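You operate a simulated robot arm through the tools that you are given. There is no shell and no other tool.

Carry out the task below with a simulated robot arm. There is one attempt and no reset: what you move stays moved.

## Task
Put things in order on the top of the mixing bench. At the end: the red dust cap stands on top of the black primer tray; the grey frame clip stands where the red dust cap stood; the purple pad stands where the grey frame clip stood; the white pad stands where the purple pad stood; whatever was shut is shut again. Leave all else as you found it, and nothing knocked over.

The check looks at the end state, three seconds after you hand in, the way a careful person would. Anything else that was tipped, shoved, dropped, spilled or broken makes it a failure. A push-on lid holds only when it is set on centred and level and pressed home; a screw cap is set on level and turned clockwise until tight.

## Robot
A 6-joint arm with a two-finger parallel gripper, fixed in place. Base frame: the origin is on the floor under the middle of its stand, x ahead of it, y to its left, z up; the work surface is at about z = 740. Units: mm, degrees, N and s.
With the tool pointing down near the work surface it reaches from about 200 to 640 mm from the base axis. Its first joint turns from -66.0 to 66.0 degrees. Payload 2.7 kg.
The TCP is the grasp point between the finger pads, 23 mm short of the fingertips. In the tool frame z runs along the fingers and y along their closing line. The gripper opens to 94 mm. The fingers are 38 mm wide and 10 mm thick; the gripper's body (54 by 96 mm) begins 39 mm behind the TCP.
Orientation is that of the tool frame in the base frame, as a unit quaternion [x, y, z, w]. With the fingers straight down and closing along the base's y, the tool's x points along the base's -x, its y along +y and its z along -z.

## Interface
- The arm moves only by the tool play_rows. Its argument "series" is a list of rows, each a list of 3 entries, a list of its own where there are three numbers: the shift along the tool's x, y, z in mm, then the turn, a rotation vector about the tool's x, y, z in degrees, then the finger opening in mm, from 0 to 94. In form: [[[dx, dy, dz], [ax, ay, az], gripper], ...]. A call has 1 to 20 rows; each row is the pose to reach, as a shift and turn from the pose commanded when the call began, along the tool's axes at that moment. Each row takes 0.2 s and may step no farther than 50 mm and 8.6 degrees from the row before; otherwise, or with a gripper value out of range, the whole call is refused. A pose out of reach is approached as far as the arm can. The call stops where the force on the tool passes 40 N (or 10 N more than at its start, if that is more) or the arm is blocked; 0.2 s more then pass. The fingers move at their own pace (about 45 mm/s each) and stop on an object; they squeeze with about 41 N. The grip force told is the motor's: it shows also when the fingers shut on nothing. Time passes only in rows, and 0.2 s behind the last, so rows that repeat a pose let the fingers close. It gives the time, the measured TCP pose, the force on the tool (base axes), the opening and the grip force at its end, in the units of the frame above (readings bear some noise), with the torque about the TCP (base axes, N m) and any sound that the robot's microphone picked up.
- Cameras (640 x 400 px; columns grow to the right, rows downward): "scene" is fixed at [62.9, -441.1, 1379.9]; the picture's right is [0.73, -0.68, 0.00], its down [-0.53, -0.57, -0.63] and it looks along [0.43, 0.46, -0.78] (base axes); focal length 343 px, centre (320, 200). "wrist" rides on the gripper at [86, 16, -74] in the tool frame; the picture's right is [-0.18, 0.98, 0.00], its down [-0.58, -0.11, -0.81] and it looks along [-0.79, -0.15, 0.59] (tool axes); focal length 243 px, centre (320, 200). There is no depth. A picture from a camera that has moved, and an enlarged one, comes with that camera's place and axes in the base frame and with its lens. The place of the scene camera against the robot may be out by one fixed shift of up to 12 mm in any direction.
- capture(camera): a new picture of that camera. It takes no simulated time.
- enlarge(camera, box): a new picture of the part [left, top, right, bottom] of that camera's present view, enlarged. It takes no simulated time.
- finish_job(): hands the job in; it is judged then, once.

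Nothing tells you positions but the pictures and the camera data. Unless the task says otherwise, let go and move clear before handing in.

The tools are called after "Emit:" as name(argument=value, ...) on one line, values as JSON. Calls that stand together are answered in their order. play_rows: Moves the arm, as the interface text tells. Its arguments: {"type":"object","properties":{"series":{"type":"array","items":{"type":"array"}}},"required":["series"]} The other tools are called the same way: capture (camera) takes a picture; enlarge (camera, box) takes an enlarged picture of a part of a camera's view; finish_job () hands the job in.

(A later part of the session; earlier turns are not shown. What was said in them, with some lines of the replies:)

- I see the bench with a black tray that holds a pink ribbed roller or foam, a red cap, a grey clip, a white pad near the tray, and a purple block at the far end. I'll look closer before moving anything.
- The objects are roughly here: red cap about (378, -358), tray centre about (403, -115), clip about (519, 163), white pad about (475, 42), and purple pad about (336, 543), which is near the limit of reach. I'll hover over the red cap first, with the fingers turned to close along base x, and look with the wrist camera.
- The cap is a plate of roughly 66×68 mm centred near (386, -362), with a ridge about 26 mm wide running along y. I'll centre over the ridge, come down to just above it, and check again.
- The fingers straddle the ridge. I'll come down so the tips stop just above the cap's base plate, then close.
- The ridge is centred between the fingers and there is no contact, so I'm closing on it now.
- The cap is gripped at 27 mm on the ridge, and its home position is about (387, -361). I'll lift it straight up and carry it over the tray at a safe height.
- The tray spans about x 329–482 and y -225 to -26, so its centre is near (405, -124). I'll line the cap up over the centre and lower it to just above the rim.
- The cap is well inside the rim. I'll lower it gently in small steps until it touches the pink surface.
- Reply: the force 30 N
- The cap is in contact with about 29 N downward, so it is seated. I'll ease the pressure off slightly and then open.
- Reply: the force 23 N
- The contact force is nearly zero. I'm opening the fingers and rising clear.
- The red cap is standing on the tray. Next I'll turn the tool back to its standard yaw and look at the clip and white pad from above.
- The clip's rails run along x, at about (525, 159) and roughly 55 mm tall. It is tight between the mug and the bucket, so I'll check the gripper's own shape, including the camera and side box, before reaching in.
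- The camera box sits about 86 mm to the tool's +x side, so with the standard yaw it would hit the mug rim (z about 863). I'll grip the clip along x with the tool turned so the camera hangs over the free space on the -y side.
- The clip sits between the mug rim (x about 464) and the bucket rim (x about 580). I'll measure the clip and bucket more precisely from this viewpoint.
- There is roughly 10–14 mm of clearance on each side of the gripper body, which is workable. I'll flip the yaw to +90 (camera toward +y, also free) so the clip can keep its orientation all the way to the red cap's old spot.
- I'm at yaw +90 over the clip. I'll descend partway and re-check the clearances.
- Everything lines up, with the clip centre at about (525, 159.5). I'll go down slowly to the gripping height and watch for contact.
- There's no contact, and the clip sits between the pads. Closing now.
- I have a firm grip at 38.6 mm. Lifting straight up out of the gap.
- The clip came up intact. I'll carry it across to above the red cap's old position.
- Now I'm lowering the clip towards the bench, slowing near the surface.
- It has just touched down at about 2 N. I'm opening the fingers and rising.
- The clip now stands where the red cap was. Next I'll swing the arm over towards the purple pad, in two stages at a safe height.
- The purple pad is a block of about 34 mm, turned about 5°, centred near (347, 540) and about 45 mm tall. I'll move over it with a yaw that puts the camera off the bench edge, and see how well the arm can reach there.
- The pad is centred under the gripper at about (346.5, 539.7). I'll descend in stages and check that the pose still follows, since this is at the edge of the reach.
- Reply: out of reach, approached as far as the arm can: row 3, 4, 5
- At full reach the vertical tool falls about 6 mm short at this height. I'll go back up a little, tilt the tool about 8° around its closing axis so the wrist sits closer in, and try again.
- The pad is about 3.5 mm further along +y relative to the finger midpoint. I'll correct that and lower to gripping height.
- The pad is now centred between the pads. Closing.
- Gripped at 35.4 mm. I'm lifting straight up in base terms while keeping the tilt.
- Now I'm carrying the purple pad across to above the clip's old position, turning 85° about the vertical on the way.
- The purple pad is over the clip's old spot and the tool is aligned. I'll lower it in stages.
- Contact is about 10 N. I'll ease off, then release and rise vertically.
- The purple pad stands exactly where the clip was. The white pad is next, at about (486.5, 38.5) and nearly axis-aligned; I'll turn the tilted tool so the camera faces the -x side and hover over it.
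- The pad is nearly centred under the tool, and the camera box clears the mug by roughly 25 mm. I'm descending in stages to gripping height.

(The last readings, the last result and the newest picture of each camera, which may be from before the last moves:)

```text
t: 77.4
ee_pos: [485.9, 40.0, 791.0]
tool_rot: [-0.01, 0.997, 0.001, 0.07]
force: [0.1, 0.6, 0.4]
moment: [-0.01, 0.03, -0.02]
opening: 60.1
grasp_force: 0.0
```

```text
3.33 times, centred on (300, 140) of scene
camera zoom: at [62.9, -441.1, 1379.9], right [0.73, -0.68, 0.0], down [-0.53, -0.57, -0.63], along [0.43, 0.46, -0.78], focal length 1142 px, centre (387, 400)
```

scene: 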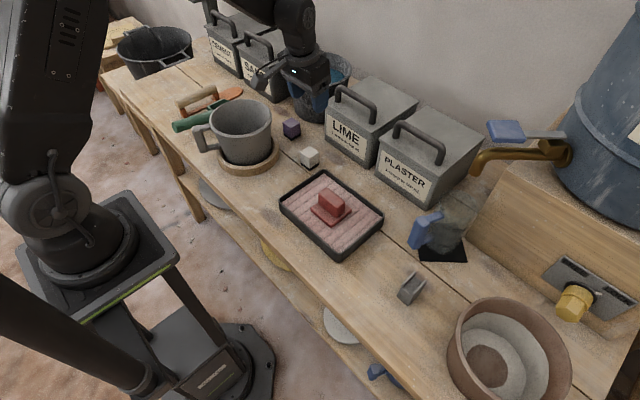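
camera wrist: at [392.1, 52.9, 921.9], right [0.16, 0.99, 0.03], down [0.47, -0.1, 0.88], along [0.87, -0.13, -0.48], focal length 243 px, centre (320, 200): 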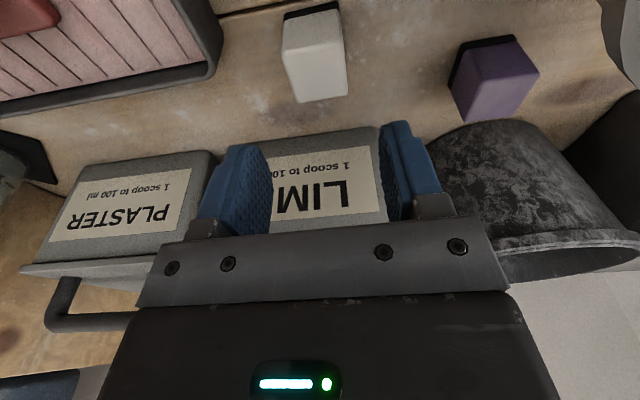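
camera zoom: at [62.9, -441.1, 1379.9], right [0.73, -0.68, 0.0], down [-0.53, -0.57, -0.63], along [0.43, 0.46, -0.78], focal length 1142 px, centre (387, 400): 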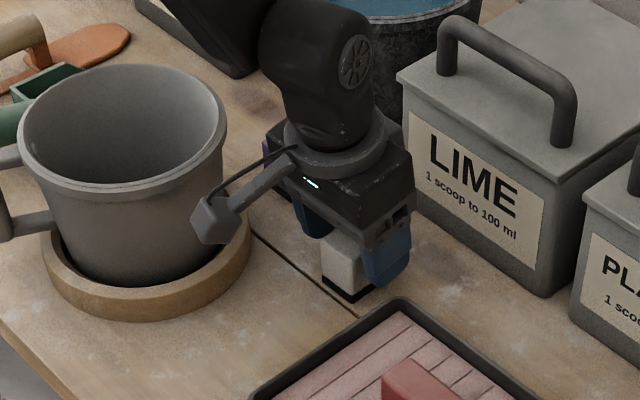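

Emit:
play_rows(series=[[[1.5, 0.3, 8], [0, 0, 0], 60], [[2.8, 0.5, 15], [0, 0, 0], 60], [[3.7, 0.5, 21], [0, 0, 0], 60], [[3.7, 0.5, 21], [0, 0, 0], 60]])

Emit:
enlarge(camera="wrist", box=[190, 80, 446, 240])

Emit:
enlarge(camera="scene", box=[220, 80, 380, 200])

```text
t: 78.4
ee_pos: [486.0, 39.9, 770.4]
tool_rot: [-0.01, 0.997, 0.001, 0.07]
force: [0.3, -0.1, -0.3]
moment: [0.0, 0.02, 0.01]
opening: 60.2
grasp_force: 0.0
```

```text
2.50 times, centred on (318, 160) of wrist
camera zoom: at [390.5, 53.5, 832.0], right [0.16, 0.99, 0.03], down [0.47, -0.1, 0.88], along [0.87, -0.13, -0.48], focal length 606 px, centre (325, 300)
```

zoom: 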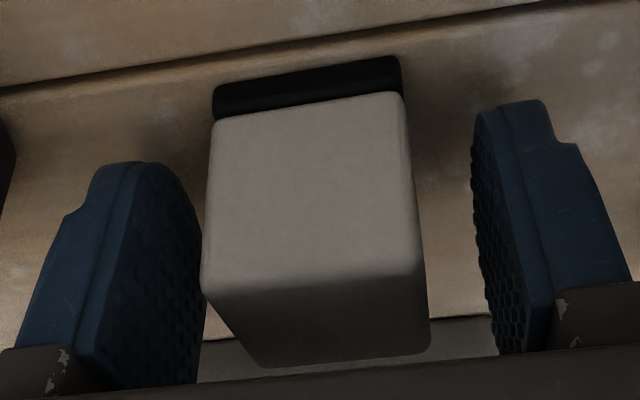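

```text
3.33 times, centred on (300, 140) of scene
camera zoom: at [62.9, -441.1, 1379.9], right [0.73, -0.68, 0.0], down [-0.53, -0.57, -0.63], along [0.43, 0.46, -0.78], focal length 1142 px, centre (387, 400)
```

zoom: 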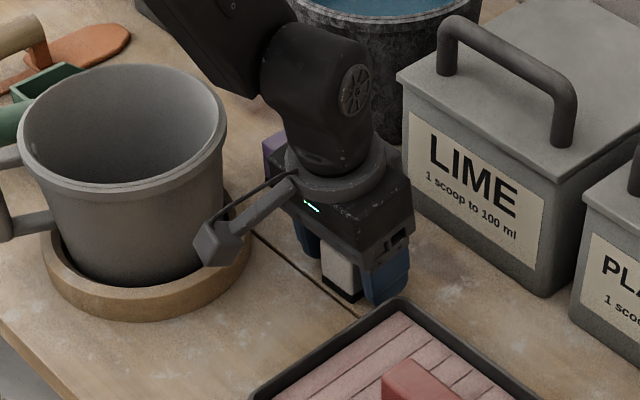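

The view matches the purple grasp. Closing on the white pad.

Emit:
play_rows(series=[[[0, 0, 0], [0, 0, 0], 48], [[0, 0, 0], [0, 0, 0], 40], [[0, 0, 0], [0, 0, 0], 32], [[0, 0, 0], [0, 0, 0], 22], [[0, 0, 0], [0, 0, 0], 22]])

Emit:
enlarge(camera="wrist", box=[190, 80, 446, 240])

```text
t: 79.6
ee_pos: [485.2, 40.6, 771.2]
tool_rot: [-0.009, 0.997, 0.0, 0.07]
force: [0.1, -0.3, -0.7]
moment: [-0.06, -0.03, 0.03]
opening: 35.3
grasp_force: 41.0
```

```text
2.50 times, centred on (318, 160) of wrist
camera zoom: at [390.4, 53.5, 832.2], right [0.16, 0.99, 0.03], down [0.47, -0.1, 0.88], along [0.87, -0.13, -0.48], focal length 606 px, centre (325, 300)
```

zoom: 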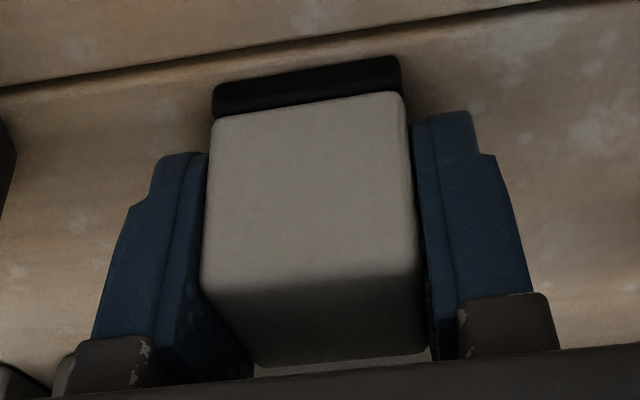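

It's gripped exactly as the purple pad was. Lifting straight up first.

Emit:
play_rows(series=[[[-1.1, 0, -7.9], [0, 0, 0], 22], [[-3.5, 0, -24.8], [0, 0, 0], 22], [[-7, 0, -49.5], [0, 0, 0], 22], [[-11.1, 0, -79.2], [0, 0, 0], 22], [[-15.3, 0, -108.9], [0, 0, 0], 22], [[-19.5, 0, -138.6], [0, 0, 0], 22], [[-23.7, 0, -168.4], [0, 0, 0], 22], [[-23.7, 0, -168.4], [0, 0, 0], 22]])

Emit:
capture(camera="scene")

```text
t: 81.4
ee_pos: [485.3, 39.9, 941.2]
tool_rot: [-0.01, 0.998, 0.001, 0.07]
force: [0.1, 0.0, -1.1]
moment: [-0.02, 0.0, 0.0]
opening: 35.3
grasp_force: 41.0
```

```text
taken
```

scene: 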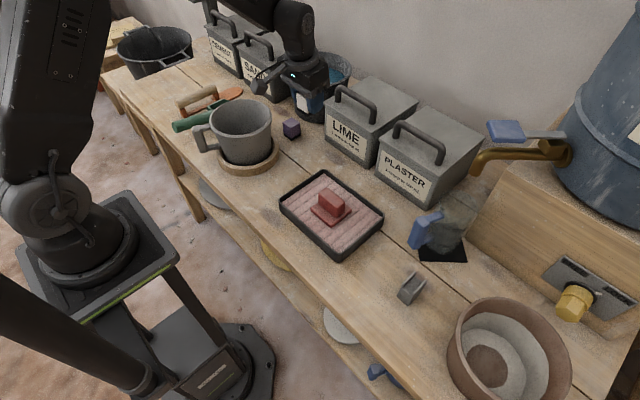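

Emit:
play_rows(series=[[[4, 14, -0.5], [0, 0, -0.1], 22], [[11, 43, -1.5], [-0.05, 0, -0.3], 22], [[18.5, 72, -2.6], [-0.08, 0, -0.55], 22], [[26, 101, -3.6], [-0.11, 0, -0.77], 22], [[33.4, 130, -4.7], [-0.14, 0, -0.98], 22], [[40.8, 159, -5.7], [-0.17, 0, -1.2], 22], [[48.3, 188, -6.8], [-0.2, 0, -1.4], 22], [[55.7, 217, -7.8], [-0.23, 0, -1.63], 22], [[63.2, 246, -8.9], [-0.26, 0, -1.85], 22], [[70.6, 275, -9.9], [-0.29, 0, -2.06], 22], [[78, 304, -11], [-0.32, 0, -2.28], 22], [[85.5, 333, -12], [-0.35, 0, -2.5], 22], [[92.9, 362, -13], [-0.38, 0, -2.7], 22], [[100.4, 391, -14.1], [-0.41, 0, -2.93], 22], [[107.8, 420, -15.1], [-0.44, 0, -3.15], 22], [[115.3, 449, -16.2], [-0.47, 0, -3.36], 22], [[121.9, 475, -17.1], [-0.5, 0, -3.55], 22], [[127.6, 497, -17.9], [-0.53, 0, -3.7], 22], [[128.9, 502.1, -18.1], [-0.53, 0, -3.76], 22], [[128.9, 502.1, -18.1], [-0.53, 0, -3.76], 22]])

Emit:
capture(camera="wrist")

Emit:
capture(camera="scene")

```text
t: 85.6
ee_pos: [345.6, 539.2, 941.9]
tool_rot: [-0.043, 0.997, 0.003, 0.069]
force: [0.4, 0.0, -0.3]
moment: [-0.03, -0.05, -0.01]
opening: 35.5
grasp_force: 40.9
```

```text
taken
camera wrist: at [249.7, 546.9, 1002.8], right [0.1, 0.99, 0.03], down [0.47, -0.07, 0.88], along [0.88, -0.07, -0.48], focal length 243 px, centre (320, 200)
```

wrist: 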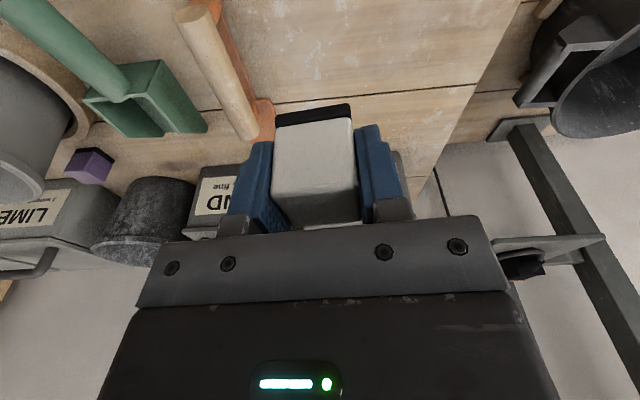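

```text
taken
```

scene: 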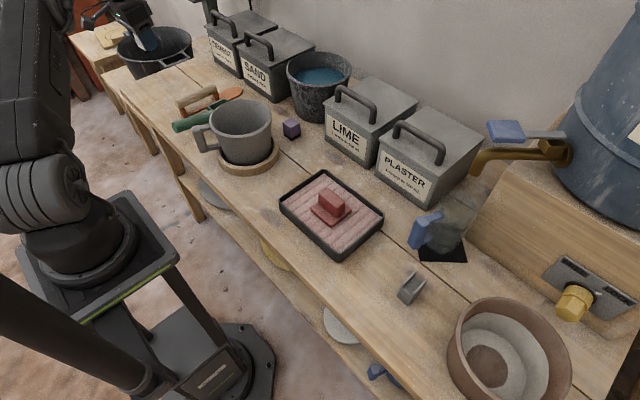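

It's over the purple pad's old spot. Lowering in stages now.

Emit:
play_rows(series=[[[3.5, 0, 24.8], [0, 0, 0], 22], [[7.7, 0, 54.5], [0, 0, 0], 22], [[11.8, 0, 84.2], [0, 0, 0], 22], [[15.9, 0, 113.2], [0, 0, 0], 22], [[19.5, 0, 138.6], [0, 0, 0], 22], [[21.6, 0, 153.5], [0, 0, 0], 22], [[22.4, 0, 159.4], [0, 0, 0], 22], [[22.4, 0, 159.4], [0, 0, 0], 22]])

Emit:
capture(camera="wrist")

Emit:
enlarge(camera="scene", box=[110, 40, 210, 120])

```text
t: 87.4
ee_pos: [346.3, 539.5, 779.4]
tool_rot: [-0.042, 0.997, 0.004, 0.07]
force: [-1.0, 0.3, -0.8]
moment: [0.0, 0.01, -0.03]
opening: 35.5
grasp_force: 40.8
```

```text
taken
camera wrist: at [249.8, 546.0, 841.7], right [0.1, 0.99, 0.03], down [0.47, -0.07, 0.88], along [0.88, -0.07, -0.48], focal length 243 px, centre (320, 200)
```

wrist: 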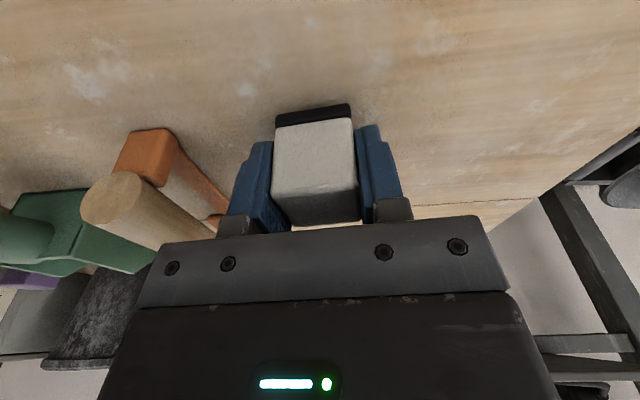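

```text
5.00 times, centred on (160, 80) of scene
camera zoom: at [62.9, -441.1, 1379.9], right [0.73, -0.68, 0.0], down [-0.53, -0.57, -0.63], along [0.43, 0.46, -0.78], focal length 1713 px, centre (1120, 800)
```

zoom: 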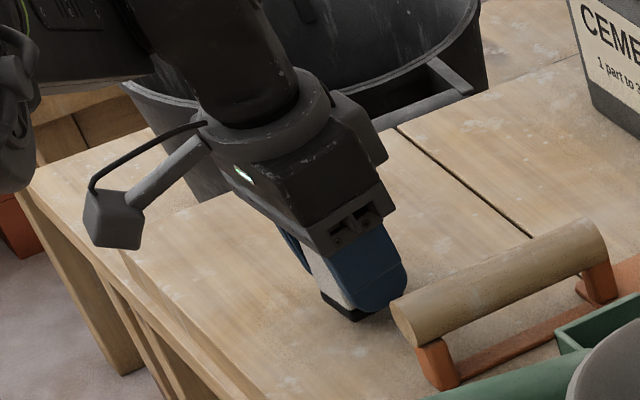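

Emit:
play_rows(series=[[[0.35, 0.4, 2.5], [0, 0, 0], 22], [[0.7, 0.7, 5], [0, 0, 0], 22], [[0.95, 0.7, 6.6], [0, 0, 0], 22], [[1.1, 0.7, 7.8], [0, 0, 0], 22], [[1.1, 0.7, 7.8], [0, 0, 0], 22]])

```text
t: 88.6
ee_pos: [345.7, 539.9, 772.4]
tool_rot: [-0.042, 0.997, 0.003, 0.069]
force: [-0.2, -0.2, -1.0]
moment: [-0.01, 0.02, -0.01]
opening: 35.5
grasp_force: 41.4
```

Emit:
play_rows(series=[[[0.1, 0, 0.8], [0, 0, 0], 22], [[0.2, 0, 1.4], [0, 0, 0], 22], [[0.2, 0, 1.4], [0, 0, 0], 22]])

Emit:
enlarge(camera="wrist", box=[190, 80, 446, 240])

```text
t: 89.4
ee_pos: [346.3, 539.7, 770.3]
tool_rot: [-0.042, 0.997, 0.003, 0.07]
force: [0.6, 0.7, -0.4]
moment: [0.01, -0.02, 0.0]
opening: 35.2
grasp_force: 41.2
```

```text
2.50 times, centred on (318, 160) of wrist
camera zoom: at [249.7, 547.3, 832.4], right [0.1, 0.99, 0.03], down [0.47, -0.07, 0.88], along [0.88, -0.07, -0.48], focal length 606 px, centre (325, 300)
```

zoom: 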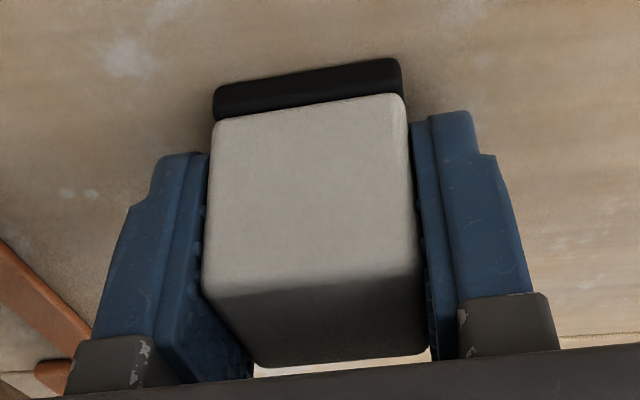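

Emit:
play_rows(series=[[[0.08, 0, 0.6], [0, 0, 0], 22], [[0.15, 0, 1.0], [0, 0, 0], 22], [[0.15, 0, 1.0], [0, 0, 0], 22]])

```text
t: 90.2
ee_pos: [346.5, 540.5, 770.8]
tool_rot: [-0.043, 0.997, 0.005, 0.07]
force: [-1.4, -3.0, 6.0]
moment: [-0.15, 0.05, -0.02]
opening: 35.4
grasp_force: 40.7
```

Light contact at about 6 N, so the pad is down. Releasing and rising clear.

Emit:
play_rows(series=[[[-0.05, 0, -0.4], [0, 0, 0], 40], [[-0.05, 0, -0.4], [0, 0, 0], 48], [[-0.05, 0, -0.4], [0, 0, 0], 58], [[-0.05, 0, -0.4], [0, 0, 0], 58], [[-1.4, 0, -9.9], [0, 0, 0], 58], [[-4.2, 0, -29.7], [0, 0, 0], 58], [[-8.4, 0, -59.4], [0, 0, 0], 58], [[-13.2, 0, -94.1], [0, 0, 0], 58], [[-18.1, 0, -128.7], [0, 0, 0], 58], [[-23.7, 0, -168.4], [0, 0, 0], 58], [[-25, 0, -178.2], [0, 0, 0], 58], [[-25, 0, -178.2], [0, 0, 0], 58]])

Emit:
capture(camera="wrist")

Emit:
capture(camera="scene")

Emit:
enlarge(camera="scene", box=[120, 60, 280, 160])

```text
t: 92.8
ee_pos: [344.2, 539.4, 951.5]
tool_rot: [-0.043, 0.997, 0.003, 0.07]
force: [-0.1, -0.3, -0.7]
moment: [-0.02, 0.02, -0.02]
opening: 58.2
grasp_force: 0.0
```

```text
taken
camera wrist: at [248.8, 546.3, 1012.1], right [0.1, 0.99, 0.03], down [0.47, -0.07, 0.88], along [0.88, -0.07, -0.48], focal length 243 px, centre (320, 200)
```

wrist: 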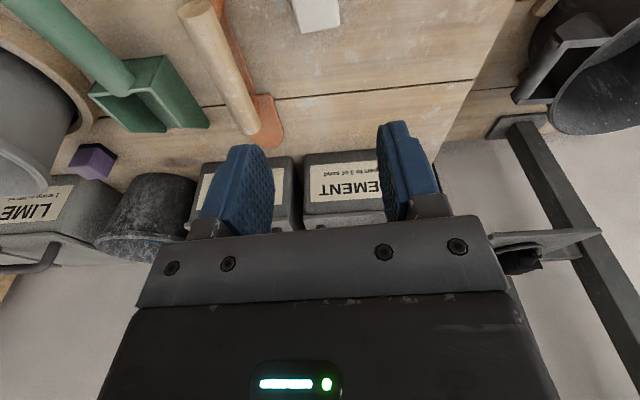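

```text
taken
```

scene: 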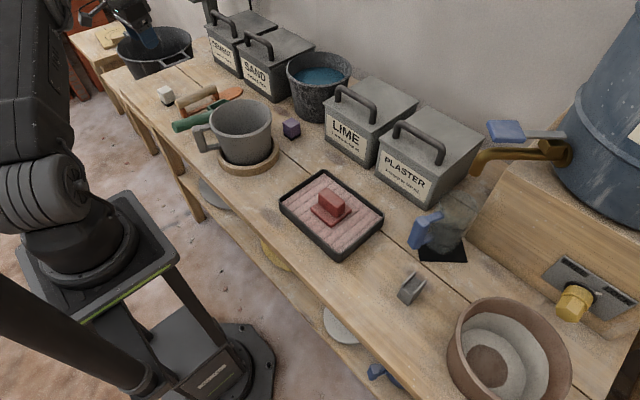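

```text
4.00 times, centred on (200, 110) of scene
camera zoom: at [62.9, -441.1, 1379.9], right [0.73, -0.68, 0.0], down [-0.53, -0.57, -0.63], along [0.43, 0.46, -0.78], focal length 1370 px, centre (800, 560)
```

zoom: 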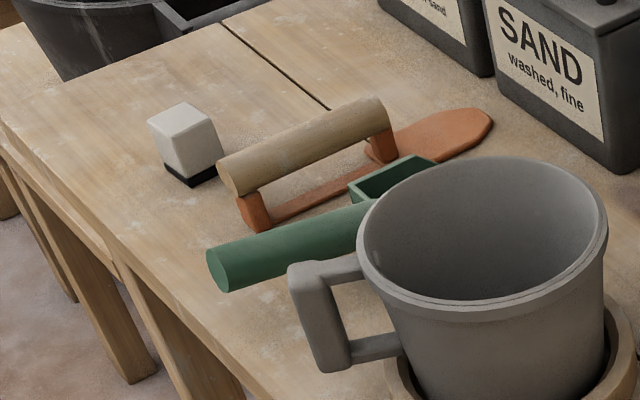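

The white pad occupies exactly the purple pad's old footprint. I'll check the clip and red cap closely before handing in.

Emit:
enlarge(camera="scene", box=[360, 240, 616, 400])

Emit:
enlarge(camera="scene", box=[260, 100, 420, 200])

Emit:
enlarge(camera="scene", box=[260, 160, 420, 260])

Emit:
enlarge(camera="scene", box=[360, 200, 520, 300])

```text
2.50 times, centred on (488, 320) of scene
camera zoom: at [62.9, -441.1, 1379.9], right [0.73, -0.68, 0.0], down [-0.53, -0.57, -0.63], along [0.43, 0.46, -0.78], focal length 857 px, centre (-100, -100)
```

zoom: 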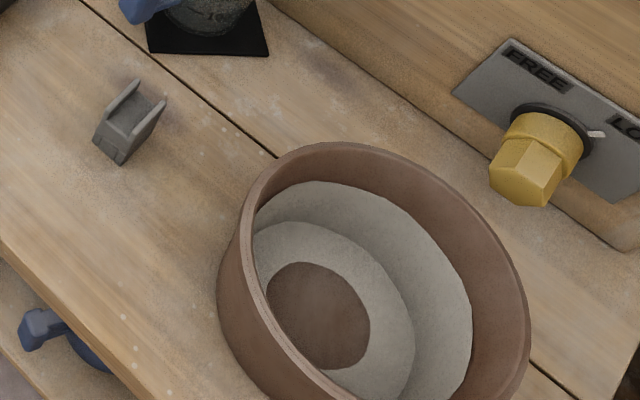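

```text
4.00 times, centred on (340, 150) of scene
camera zoom: at [62.9, -441.1, 1379.9], right [0.73, -0.68, 0.0], down [-0.53, -0.57, -0.63], along [0.43, 0.46, -0.78], focal length 1370 px, centre (240, 400)
```

zoom: 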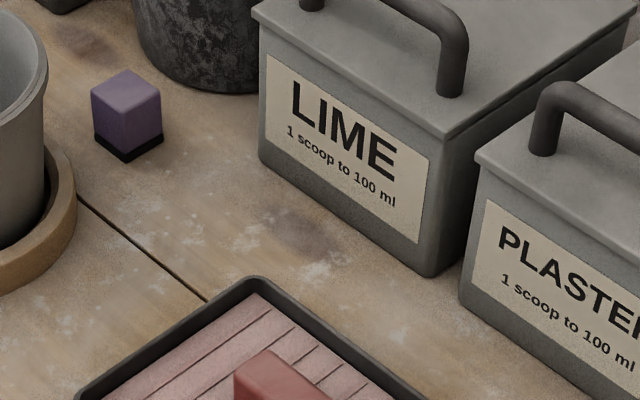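

```text
4.00 times, centred on (340, 210) of scene
camera zoom: at [62.9, -441.1, 1379.9], right [0.73, -0.68, 0.0], down [-0.53, -0.57, -0.63], along [0.43, 0.46, -0.78], focal length 1370 px, centre (240, 160)
```

zoom: 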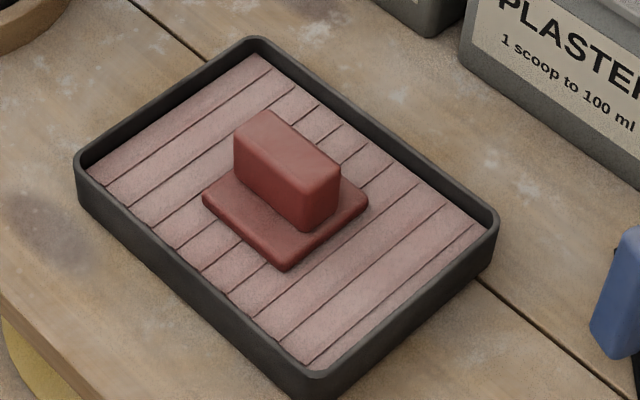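

```text
4.00 times, centred on (440, 250) of scene
camera zoom: at [62.9, -441.1, 1379.9], right [0.73, -0.68, 0.0], down [-0.53, -0.57, -0.63], along [0.43, 0.46, -0.78], focal length 1370 px, centre (-160, 0)
```

zoom: 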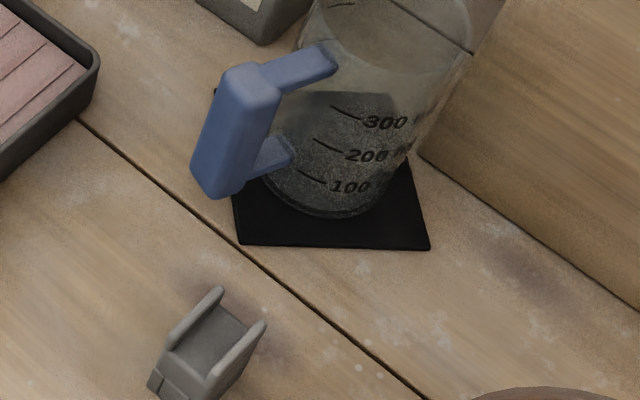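

Everything checks out:
- The red cap sits level on the tray.
- The clip stands on the cap's old centre.
- The purple pad stands where the clip was.
- The white pad stands where the purple pad was.

The tray, beaker, mug, bins and other items look unmoved, nothing was opened, and the gripper is open and well clear, so I'm handing in.

Emit:
finish_job()

```text
The job is handed in.
```

I finished all four moves and handed the job in. I don't have the check's result.

| Item | Where it stands now |
|---|---|
| Red dust cap | Level on the pink surface inside the black tray, near its centre. I took this to be the primer tray. |
| Grey frame clip | On the red cap's old spot, in its original orientation |
| Purple pad | On the clip's old spot, within about 1–2 mm |
| White pad | On the purple pad's old spot, matching its old outline in the scene camera view |

In the final pictures nothing was tipped over, and the tray, beaker, mug, bins and other items looked unmoved. I did not open anything, so nothing needed shutting again. The gripper was open and well above the bench when I handed in.
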